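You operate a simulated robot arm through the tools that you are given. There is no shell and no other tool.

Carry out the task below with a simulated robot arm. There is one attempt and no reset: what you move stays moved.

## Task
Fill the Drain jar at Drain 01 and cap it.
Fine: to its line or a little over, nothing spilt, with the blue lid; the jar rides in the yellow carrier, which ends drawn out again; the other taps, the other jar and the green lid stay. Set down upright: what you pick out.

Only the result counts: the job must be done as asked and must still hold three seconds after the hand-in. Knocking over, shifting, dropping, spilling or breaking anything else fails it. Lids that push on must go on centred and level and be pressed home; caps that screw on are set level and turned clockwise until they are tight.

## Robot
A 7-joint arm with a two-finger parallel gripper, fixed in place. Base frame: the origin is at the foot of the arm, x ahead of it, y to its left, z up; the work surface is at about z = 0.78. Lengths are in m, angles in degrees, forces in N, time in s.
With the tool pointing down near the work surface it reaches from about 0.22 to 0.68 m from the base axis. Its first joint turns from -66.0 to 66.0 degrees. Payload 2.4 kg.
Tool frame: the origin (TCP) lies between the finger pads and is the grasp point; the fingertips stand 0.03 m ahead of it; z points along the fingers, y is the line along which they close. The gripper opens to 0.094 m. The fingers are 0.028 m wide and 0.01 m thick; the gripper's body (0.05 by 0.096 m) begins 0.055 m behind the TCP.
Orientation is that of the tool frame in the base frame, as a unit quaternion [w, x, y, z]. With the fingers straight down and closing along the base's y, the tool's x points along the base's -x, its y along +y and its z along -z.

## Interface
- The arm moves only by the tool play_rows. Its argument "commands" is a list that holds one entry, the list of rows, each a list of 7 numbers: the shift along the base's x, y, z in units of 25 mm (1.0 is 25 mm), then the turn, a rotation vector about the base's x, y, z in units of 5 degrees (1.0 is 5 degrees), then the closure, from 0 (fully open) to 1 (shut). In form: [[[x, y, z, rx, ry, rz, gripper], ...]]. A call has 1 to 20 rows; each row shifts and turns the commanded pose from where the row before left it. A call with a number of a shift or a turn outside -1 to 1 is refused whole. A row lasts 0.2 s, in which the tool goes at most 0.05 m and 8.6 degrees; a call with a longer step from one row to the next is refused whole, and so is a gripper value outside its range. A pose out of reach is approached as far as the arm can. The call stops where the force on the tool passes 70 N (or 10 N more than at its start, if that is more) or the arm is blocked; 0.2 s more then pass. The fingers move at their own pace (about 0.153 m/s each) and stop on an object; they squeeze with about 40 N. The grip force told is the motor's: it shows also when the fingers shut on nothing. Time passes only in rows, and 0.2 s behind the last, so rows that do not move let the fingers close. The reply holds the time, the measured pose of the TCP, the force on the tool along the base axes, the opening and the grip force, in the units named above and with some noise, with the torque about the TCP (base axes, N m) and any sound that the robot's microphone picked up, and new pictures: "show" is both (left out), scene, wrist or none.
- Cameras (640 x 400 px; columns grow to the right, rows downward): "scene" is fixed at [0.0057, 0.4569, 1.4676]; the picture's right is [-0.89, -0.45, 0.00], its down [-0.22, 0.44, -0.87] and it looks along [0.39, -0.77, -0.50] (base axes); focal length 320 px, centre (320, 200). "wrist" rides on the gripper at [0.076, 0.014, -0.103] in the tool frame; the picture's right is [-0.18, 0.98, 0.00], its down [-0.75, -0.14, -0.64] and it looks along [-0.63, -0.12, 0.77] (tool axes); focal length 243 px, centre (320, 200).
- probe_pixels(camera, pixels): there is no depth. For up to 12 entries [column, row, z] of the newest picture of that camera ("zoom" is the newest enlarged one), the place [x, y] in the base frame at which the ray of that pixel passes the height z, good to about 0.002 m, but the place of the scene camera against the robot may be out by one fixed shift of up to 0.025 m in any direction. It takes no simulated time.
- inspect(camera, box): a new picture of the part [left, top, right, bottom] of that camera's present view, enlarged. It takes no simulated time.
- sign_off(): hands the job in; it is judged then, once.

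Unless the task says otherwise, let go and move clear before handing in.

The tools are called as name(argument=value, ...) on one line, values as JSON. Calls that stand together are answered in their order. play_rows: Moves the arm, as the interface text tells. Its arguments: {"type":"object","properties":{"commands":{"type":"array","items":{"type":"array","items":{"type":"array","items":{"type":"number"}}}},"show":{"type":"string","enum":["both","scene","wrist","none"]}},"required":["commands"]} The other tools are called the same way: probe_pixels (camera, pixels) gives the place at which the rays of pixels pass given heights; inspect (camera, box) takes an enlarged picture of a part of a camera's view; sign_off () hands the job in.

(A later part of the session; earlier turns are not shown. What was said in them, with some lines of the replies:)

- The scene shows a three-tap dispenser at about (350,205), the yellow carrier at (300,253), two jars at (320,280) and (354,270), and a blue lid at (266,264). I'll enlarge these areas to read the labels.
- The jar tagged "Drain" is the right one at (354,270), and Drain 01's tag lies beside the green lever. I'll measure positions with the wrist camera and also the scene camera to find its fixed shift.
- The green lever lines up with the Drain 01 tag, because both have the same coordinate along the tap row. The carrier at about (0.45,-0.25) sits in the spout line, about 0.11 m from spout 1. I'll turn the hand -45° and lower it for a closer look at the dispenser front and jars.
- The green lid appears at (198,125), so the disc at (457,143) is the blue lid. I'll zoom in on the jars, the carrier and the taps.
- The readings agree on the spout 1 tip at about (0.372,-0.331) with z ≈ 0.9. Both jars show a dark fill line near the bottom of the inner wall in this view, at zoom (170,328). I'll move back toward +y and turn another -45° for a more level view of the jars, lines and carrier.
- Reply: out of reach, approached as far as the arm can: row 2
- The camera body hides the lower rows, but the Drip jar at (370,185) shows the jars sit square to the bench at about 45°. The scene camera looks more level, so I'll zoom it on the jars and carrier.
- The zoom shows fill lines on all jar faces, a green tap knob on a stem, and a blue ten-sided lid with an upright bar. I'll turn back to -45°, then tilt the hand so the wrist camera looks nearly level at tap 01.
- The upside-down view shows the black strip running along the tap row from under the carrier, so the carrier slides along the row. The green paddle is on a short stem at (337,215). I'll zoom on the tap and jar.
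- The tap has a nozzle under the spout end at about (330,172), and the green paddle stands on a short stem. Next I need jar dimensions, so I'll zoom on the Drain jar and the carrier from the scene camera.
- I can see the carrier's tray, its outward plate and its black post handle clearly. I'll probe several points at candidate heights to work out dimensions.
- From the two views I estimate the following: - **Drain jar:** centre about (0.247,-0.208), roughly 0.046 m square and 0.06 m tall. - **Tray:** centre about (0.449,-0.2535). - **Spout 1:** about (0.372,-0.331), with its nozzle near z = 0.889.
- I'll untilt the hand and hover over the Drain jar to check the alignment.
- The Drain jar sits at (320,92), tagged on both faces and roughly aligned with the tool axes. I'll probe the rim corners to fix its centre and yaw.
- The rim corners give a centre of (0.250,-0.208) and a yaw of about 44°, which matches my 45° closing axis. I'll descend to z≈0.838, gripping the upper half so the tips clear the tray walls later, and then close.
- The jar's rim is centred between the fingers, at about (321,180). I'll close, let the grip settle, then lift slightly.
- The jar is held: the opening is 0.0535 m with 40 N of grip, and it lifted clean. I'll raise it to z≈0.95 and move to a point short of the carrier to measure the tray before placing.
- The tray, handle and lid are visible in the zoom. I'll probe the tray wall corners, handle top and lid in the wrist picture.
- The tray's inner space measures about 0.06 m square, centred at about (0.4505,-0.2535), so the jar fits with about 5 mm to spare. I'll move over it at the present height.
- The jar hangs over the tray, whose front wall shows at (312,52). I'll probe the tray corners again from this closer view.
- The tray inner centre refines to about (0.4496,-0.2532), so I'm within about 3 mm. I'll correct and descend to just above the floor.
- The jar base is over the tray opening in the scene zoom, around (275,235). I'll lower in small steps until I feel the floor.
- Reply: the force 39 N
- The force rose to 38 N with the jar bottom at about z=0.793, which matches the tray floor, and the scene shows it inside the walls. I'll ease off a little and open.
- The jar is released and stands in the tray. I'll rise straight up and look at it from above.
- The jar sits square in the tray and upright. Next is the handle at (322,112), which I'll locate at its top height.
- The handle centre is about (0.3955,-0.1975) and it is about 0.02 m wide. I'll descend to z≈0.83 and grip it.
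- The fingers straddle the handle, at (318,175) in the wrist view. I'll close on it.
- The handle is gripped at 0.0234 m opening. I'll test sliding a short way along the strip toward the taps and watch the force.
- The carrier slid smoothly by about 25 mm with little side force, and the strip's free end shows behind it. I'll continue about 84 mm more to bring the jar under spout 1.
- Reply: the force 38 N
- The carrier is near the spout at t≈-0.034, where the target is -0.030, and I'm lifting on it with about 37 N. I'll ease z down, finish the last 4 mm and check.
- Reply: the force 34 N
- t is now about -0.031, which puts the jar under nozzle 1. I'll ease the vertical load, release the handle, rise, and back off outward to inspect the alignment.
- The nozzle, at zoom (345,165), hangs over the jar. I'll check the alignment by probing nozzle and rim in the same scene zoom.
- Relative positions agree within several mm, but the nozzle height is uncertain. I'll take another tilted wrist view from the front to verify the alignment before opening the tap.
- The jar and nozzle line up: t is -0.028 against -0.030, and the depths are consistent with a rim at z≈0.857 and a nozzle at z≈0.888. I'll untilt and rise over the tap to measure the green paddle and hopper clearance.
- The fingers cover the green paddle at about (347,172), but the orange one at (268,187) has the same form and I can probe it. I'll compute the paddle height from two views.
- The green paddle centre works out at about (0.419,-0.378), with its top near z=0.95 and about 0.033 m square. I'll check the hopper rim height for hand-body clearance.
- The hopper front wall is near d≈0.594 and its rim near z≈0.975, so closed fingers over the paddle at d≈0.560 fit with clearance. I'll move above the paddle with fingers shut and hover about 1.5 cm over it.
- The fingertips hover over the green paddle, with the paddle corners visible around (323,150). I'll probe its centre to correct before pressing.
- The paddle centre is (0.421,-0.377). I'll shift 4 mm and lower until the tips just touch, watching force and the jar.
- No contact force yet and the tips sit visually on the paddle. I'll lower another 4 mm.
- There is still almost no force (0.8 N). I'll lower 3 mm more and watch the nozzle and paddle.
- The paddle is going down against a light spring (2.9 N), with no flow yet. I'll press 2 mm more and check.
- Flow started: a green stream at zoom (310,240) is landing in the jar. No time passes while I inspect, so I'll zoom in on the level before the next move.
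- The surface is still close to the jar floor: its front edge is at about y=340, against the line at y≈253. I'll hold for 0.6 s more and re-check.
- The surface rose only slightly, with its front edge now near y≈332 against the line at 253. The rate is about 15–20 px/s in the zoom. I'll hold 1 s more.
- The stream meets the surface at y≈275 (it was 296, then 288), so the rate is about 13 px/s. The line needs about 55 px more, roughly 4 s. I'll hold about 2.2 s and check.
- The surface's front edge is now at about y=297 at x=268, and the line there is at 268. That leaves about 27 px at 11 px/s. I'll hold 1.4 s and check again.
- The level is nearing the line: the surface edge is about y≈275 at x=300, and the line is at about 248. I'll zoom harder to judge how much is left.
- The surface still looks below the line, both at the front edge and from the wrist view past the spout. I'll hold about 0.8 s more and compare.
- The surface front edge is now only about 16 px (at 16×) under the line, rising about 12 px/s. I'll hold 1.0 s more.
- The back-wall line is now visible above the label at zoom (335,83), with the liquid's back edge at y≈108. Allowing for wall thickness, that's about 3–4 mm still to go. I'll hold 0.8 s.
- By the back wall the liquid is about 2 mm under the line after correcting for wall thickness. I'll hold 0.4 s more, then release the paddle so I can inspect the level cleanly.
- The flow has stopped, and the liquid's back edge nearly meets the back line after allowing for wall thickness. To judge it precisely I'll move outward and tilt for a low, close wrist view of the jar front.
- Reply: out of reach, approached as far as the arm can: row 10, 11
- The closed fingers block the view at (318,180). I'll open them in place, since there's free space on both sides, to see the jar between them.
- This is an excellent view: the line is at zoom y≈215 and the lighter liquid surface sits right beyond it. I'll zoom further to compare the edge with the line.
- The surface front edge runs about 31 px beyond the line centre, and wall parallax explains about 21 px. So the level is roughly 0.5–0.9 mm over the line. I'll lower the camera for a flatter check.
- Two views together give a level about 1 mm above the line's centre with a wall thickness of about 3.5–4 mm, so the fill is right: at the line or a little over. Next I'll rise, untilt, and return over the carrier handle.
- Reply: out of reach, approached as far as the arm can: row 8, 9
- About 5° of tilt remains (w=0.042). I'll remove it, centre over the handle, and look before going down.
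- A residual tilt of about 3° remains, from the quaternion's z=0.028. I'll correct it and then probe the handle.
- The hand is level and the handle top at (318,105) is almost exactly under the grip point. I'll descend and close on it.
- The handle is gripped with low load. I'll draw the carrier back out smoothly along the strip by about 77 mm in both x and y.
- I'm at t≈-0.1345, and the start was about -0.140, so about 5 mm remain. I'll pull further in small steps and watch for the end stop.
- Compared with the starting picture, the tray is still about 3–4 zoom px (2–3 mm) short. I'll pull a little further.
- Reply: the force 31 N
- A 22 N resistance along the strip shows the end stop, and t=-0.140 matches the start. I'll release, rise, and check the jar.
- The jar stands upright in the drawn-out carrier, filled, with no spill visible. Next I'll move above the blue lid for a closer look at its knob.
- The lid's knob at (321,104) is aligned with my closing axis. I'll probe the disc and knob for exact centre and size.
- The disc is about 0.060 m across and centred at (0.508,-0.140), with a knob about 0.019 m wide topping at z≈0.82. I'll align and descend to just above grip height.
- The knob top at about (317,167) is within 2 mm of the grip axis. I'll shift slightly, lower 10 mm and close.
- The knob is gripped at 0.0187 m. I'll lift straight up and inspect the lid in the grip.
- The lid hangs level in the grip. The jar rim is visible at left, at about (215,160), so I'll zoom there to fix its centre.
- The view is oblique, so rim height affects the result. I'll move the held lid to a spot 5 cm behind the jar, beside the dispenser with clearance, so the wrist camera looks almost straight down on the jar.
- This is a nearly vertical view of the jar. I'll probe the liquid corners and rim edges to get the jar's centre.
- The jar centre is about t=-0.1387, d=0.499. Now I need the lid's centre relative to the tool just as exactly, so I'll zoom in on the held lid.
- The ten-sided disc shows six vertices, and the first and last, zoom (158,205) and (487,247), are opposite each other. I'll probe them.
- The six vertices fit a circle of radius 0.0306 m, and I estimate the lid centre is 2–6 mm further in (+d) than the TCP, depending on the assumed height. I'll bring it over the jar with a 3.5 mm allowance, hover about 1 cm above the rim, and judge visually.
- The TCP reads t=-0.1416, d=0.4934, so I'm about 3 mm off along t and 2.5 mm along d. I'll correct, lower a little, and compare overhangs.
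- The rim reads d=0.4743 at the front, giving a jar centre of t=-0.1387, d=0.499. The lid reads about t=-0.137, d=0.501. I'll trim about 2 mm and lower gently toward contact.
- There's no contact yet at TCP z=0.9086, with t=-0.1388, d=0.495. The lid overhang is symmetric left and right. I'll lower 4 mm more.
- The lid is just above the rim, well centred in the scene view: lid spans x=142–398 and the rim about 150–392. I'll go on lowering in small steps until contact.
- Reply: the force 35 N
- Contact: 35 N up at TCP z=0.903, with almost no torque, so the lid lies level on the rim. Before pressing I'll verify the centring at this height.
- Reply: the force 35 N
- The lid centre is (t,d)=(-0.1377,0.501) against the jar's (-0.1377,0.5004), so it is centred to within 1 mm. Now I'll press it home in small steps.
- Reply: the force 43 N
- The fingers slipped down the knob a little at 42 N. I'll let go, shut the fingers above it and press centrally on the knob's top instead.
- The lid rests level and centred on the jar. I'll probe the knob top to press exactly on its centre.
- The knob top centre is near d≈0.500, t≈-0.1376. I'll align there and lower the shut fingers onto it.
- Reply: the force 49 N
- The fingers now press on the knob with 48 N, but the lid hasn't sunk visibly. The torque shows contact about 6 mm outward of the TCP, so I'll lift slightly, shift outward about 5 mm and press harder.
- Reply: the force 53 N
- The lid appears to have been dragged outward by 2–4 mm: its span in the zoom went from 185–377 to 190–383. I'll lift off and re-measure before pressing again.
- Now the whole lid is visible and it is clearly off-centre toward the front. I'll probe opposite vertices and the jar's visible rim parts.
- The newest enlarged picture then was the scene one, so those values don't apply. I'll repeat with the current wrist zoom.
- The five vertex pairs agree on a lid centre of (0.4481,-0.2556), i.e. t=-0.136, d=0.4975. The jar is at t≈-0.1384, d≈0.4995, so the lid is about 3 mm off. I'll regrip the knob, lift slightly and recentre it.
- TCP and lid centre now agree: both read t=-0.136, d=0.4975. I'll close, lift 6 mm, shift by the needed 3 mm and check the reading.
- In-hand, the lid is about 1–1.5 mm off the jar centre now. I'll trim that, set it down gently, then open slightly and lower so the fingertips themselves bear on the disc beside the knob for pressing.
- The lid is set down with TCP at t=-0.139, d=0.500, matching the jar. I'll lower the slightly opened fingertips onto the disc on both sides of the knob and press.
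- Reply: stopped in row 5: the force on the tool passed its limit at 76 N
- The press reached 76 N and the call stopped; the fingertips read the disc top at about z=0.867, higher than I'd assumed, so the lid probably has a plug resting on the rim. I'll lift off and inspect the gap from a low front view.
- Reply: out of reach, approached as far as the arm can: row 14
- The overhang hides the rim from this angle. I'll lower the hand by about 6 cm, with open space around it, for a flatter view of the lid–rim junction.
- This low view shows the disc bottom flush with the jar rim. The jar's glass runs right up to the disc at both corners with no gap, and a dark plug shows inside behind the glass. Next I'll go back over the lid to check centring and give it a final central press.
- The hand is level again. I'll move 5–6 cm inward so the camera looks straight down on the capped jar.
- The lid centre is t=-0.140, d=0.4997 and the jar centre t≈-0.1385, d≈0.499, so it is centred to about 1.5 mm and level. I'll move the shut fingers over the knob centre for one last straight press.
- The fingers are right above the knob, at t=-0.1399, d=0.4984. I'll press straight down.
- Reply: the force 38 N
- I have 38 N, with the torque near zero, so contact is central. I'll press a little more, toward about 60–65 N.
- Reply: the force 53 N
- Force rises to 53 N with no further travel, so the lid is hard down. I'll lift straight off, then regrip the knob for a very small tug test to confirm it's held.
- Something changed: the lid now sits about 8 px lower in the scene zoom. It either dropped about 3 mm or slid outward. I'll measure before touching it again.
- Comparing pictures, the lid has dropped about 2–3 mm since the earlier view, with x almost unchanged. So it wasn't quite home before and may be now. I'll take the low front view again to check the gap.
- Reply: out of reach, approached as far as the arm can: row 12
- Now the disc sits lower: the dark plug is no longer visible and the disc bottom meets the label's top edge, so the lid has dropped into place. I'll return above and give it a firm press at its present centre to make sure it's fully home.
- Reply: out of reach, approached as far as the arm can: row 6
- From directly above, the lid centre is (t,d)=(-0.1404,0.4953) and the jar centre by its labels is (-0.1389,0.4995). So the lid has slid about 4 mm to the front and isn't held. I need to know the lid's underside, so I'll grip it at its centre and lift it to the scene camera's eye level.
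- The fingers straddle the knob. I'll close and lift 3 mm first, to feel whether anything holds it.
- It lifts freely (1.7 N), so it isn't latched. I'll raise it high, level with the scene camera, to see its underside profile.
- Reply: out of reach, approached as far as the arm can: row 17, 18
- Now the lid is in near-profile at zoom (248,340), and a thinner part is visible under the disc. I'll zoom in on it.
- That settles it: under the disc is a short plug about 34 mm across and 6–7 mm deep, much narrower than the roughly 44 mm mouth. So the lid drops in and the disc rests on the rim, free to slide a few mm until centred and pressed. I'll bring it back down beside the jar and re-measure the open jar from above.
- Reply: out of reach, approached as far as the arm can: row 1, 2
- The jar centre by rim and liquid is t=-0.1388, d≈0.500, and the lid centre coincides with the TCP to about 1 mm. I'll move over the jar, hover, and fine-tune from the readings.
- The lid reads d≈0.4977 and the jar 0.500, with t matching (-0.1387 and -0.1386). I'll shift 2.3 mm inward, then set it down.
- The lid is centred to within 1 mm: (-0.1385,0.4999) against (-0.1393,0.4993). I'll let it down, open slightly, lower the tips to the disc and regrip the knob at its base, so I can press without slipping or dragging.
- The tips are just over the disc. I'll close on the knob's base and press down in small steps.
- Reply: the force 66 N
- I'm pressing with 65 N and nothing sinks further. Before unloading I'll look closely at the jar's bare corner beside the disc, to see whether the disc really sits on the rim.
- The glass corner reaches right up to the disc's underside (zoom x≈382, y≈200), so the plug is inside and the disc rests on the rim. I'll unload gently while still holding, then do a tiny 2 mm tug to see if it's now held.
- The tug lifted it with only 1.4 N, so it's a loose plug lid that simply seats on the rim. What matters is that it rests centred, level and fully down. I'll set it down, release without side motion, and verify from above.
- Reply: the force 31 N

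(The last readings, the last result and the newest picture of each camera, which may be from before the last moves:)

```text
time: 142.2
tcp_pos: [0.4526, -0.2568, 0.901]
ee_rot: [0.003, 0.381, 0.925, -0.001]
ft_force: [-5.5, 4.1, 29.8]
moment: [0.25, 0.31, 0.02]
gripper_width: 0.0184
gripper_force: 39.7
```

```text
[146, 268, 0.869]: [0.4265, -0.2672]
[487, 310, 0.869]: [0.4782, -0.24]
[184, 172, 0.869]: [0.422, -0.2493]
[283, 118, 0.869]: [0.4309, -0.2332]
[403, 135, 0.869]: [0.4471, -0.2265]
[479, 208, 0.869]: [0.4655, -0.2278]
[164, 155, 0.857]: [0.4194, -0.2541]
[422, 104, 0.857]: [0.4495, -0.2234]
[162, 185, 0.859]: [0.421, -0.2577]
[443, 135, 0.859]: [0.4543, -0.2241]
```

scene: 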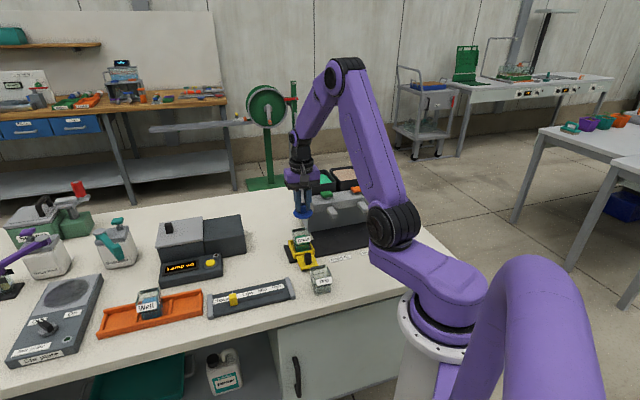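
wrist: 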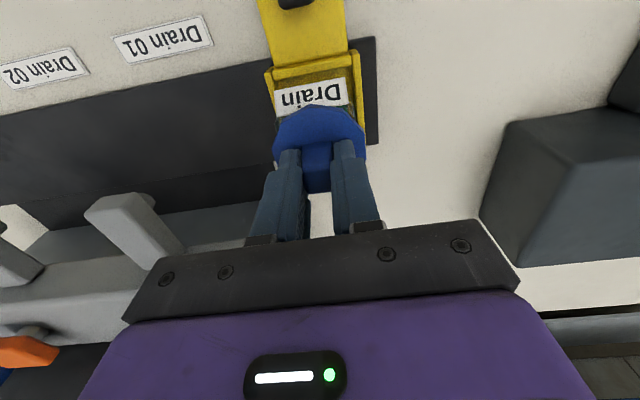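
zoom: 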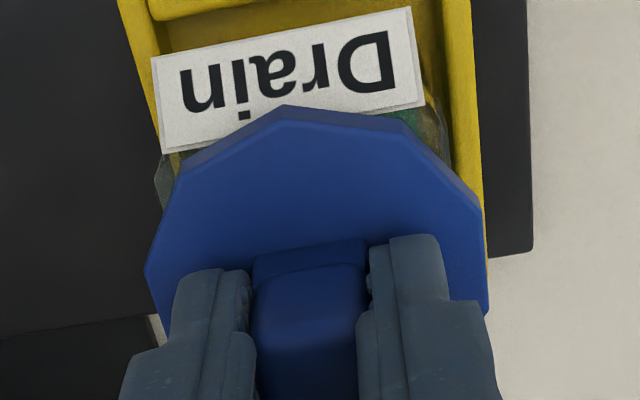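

Under 30 N the lid reads (-0.140,0.501) against the jar's (-0.139,0.5004), so it is centred. I'll unload in small steps with a 1 mm compensation, then check before opening.

play_rows(commands=[[[0, 0, 0.05, 0, 0, 0, 1], [0.02, -0.03, 0.03, 0, 0, 0, 1], [0, 0, 0.02, 0, 0, 0, 1], [0, 0, 0, 0, 0, 0, 1]]], show="wrist")

inspect(camera="wrist", box=[260, 75, 380, 185])

```text
time: 143.2
tcp_pos: [0.4527, -0.2571, 0.901]
ee_rot: [0.002, 0.381, 0.925, 0.0]
ft_force: [0.1, -0.2, 5.9]
moment: [-0.09, -0.05, -0.02]
gripper_width: 0.0184
gripper_force: 39.3
```

wrist: 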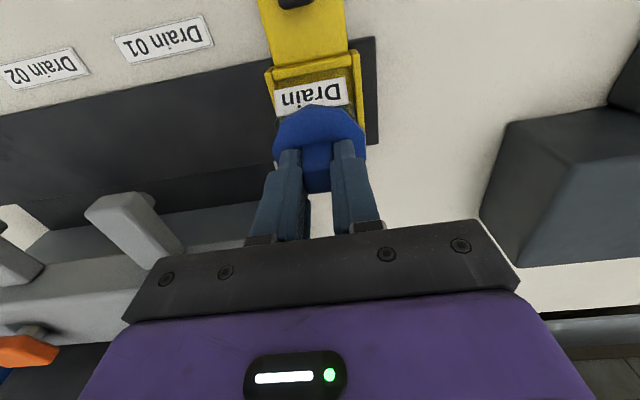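

```text
3.64 times, centred on (320, 130) of wrist
```

zoom: 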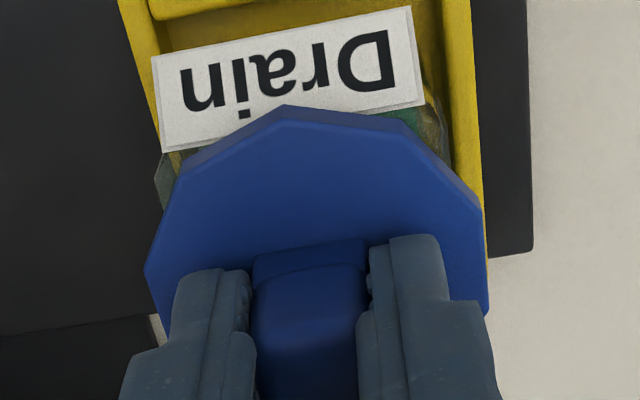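

The force is down to 6 N with no side load, and the lid is still centred. I'll open the fingers, rise straight up, and then view from above.

play_rows(commands=[[[0, 0, 0, 0, 0, 0, 0.4], [0, 0, 0, 0, 0, 0, 0.4], [0, 0, 0, 0, 0, 0, 0.4], [0, 0, 0.5, 0, 0, 0, 0.4], [0, 0, 0.9, 0, 0, 0, 0.4], [0, 0, 0.9, 0, 0, 0, 0.4], [0, 0, 0.7, 0, 0, 0, 1], [0.7, -0.7, 0, 0, 0, 0, 1], [0.7, -0.7, 0, 0, 0, 0, 1], [0, 0, 0, 0, 0, 0, 1], [0, 0, 0, 0, 0, 0, 1]]])

inspect(camera="scene", box=[285, 218, 325, 250])

inspect(camera="wrist", box=[265, 0, 365, 120])

```text
time: 145.6
tcp_pos: [0.4875, -0.2926, 0.976]
ee_rot: [0.002, 0.381, 0.925, 0.001]
ft_force: [-0.5, 0.7, -0.2]
moment: [-0.01, -0.01, -0.02]
gripper_width: 0.0
gripper_force: 33.0
```

scene: 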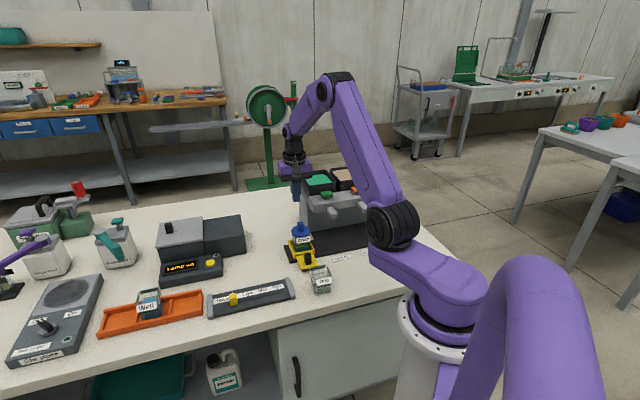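
wrist: 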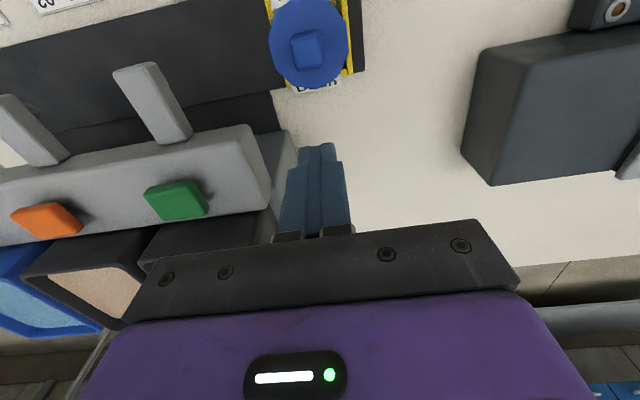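

```text
12.50 times, centred on (305, 234) of scene
```

zoom: 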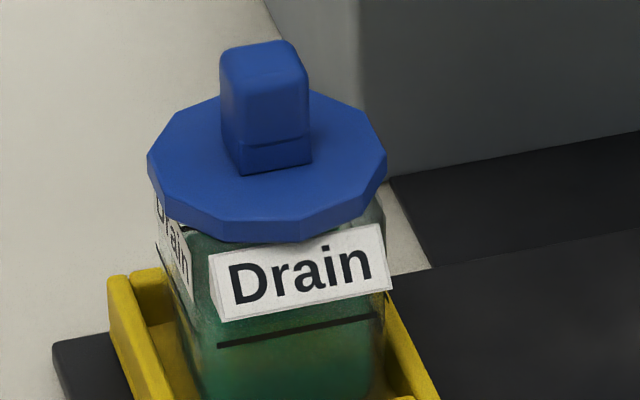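

```text
3.33 times, centred on (315, 60) of wrist
```

zoom: 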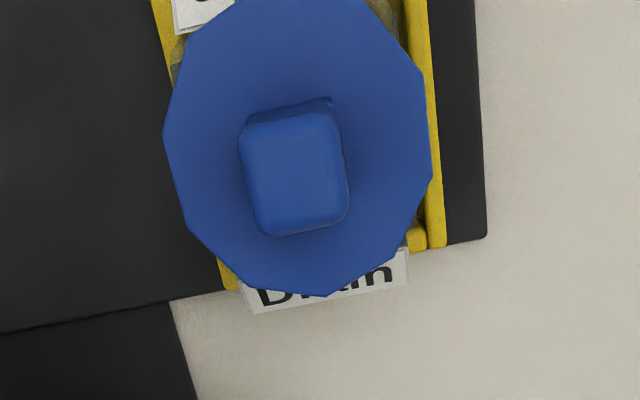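

probe_pixels(camera="zoom", pixels=[[163, 142, 0.8676], [431, 172, 0.8676], [187, 226, 0.8676], [421, 78, 0.8676], [245, 282, 0.8676], [328, 297, 0.8676], [400, 252, 0.8676], [192, 50, 0.8676], [238, 284, 0.857], [408, 249, 0.857], [176, 36, 0.857]])

```text
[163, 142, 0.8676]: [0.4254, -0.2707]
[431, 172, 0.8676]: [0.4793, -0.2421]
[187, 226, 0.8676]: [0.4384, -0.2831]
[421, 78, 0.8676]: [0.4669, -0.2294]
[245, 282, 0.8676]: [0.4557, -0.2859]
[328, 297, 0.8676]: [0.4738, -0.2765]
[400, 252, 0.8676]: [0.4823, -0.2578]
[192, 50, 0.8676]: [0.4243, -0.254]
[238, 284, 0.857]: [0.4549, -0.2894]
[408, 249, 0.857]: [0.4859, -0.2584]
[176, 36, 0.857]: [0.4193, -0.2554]
```

From above, the lid centre is (-0.1390,0.5013) and the jar centre by its labels is (-0.1389,0.5016), so they coincide to under 1 mm. The lid is level and down on the rim. I'll rise clear and take a final look at everything.

play_rows(commands=[[[0, 0, 0.9, 0, 0, 0, 0.5], [0, 0, 0.9, 0, 0, 0, 0.2], [0, 0, 0.9, 0, 0, 0, 0], [0, 0, 0.9, 0, 0, 0, 0], [0, 0, 0.9, 0, 0, 0, 0], [0, 0, 0.9, 0, 0, 0, 0], [-0.9, 0.6, 0.6, 0, 0, 0, 0], [-0.9, 0.6, 0.6, 0, 0, 0, 0], [-0.9, 0.6, 0.6, 0, 0, 0, 0], [-0.9, 0.6, 0.6, 0, 0, 0, 0], [-0.9, 0.6, 0.6, 0, 0, 0, 0], [-0.9, 0.6, 0.6, 0, 0, 0, 0], [0, 0, 0, 0, 0, 0, 0]]])

inspect(camera="scene", box=[240, 150, 420, 310])

inspect(camera="scene", box=[285, 218, 325, 250])

inspect(camera="wrist", box=[160, 0, 480, 200])

```text
time: 148.4
tcp_pos: [0.3509, -0.2031, 1.1996]
ee_rot: [0.002, 0.381, 0.924, 0.0]
ft_force: [-0.1, -0.1, -0.1]
moment: [0.02, 0.03, 0.0]
gripper_width: 0.0939
gripper_force: 0.0
```

scene: 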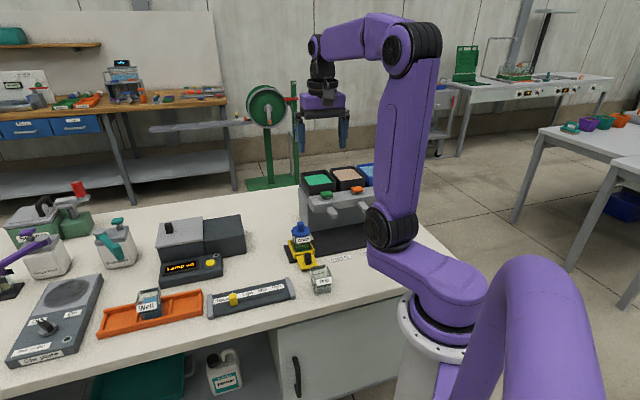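
wrist: 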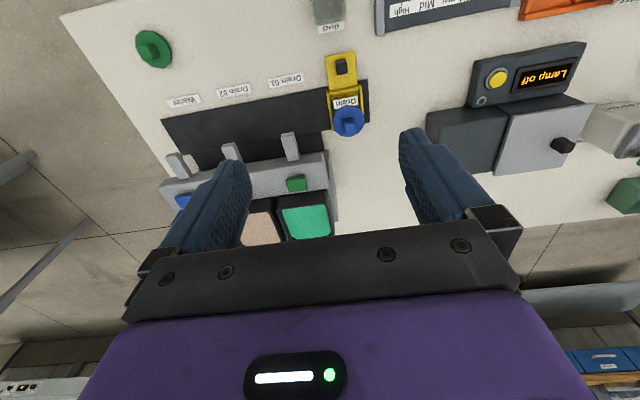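

```text
2.50 times, centred on (330, 230) of scene
```

zoom: 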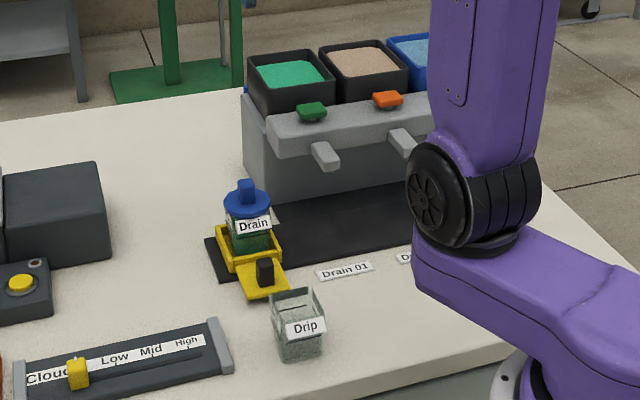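

```text
12.50 times, centred on (305, 234) of scene
```

zoom: 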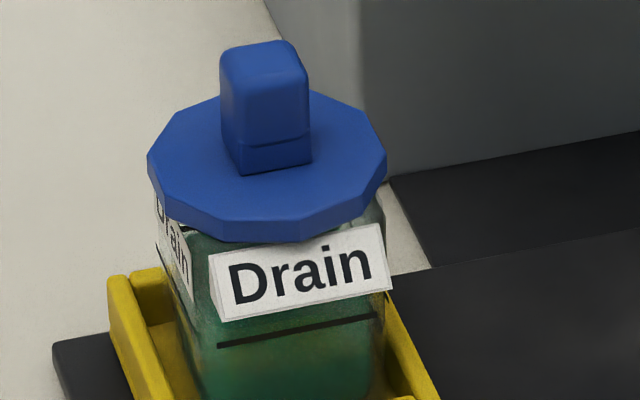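

```text
2.00 times, centred on (320, 100) of wrist
```

zoom: 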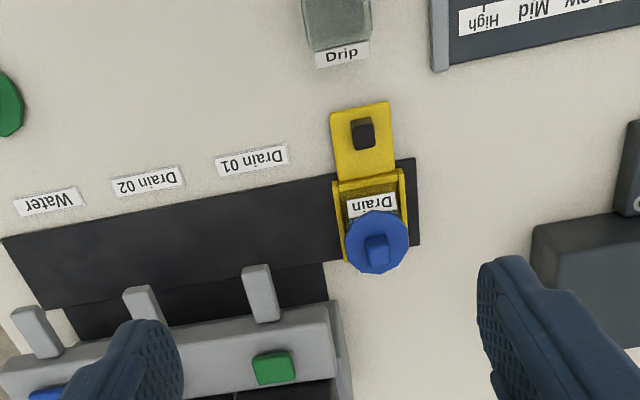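

The final pictures check out:
- **Capped jar:** the Drain jar stands upright in the yellow carrier, filled just over its line, with the blue lid level and centred on the rim.
- **Carrier:** it is drawn out to its stop, and I see no spill on the strip or bench.
- **Everything else:** the Drip jar and green lid are where they were. I never touched the other taps.

The arm is clear, so I'm handing in.

sign_off()

```text
The job is handed in.
```

The Drain jar is filled at Drain 01 and capped with the blue lid. I've handed the job in, but I couldn't confirm that the lid grips the jar.

- **Fill:** the level is about 1 mm above the line, judged from two close views. I saw nothing spilt.
- **Lid:** it sits level, with its disc down on the rim and centred to within about 1 mm.
    - While getting it there it slid a few mm, and I lifted and reseated it several times.
    - I pressed with about 65 N, but a light tug afterwards lifted it freely. I then reseated it with about 30 N. It looks like a loose plug lid that rests in place. If the check needs it to lock on, that could fail.
- **Carrier:** it is drawn back out to its end stop with the jar upright in it.
- **Everything else:** the Drip jar and green lid look where they were. I didn't touch the other taps.
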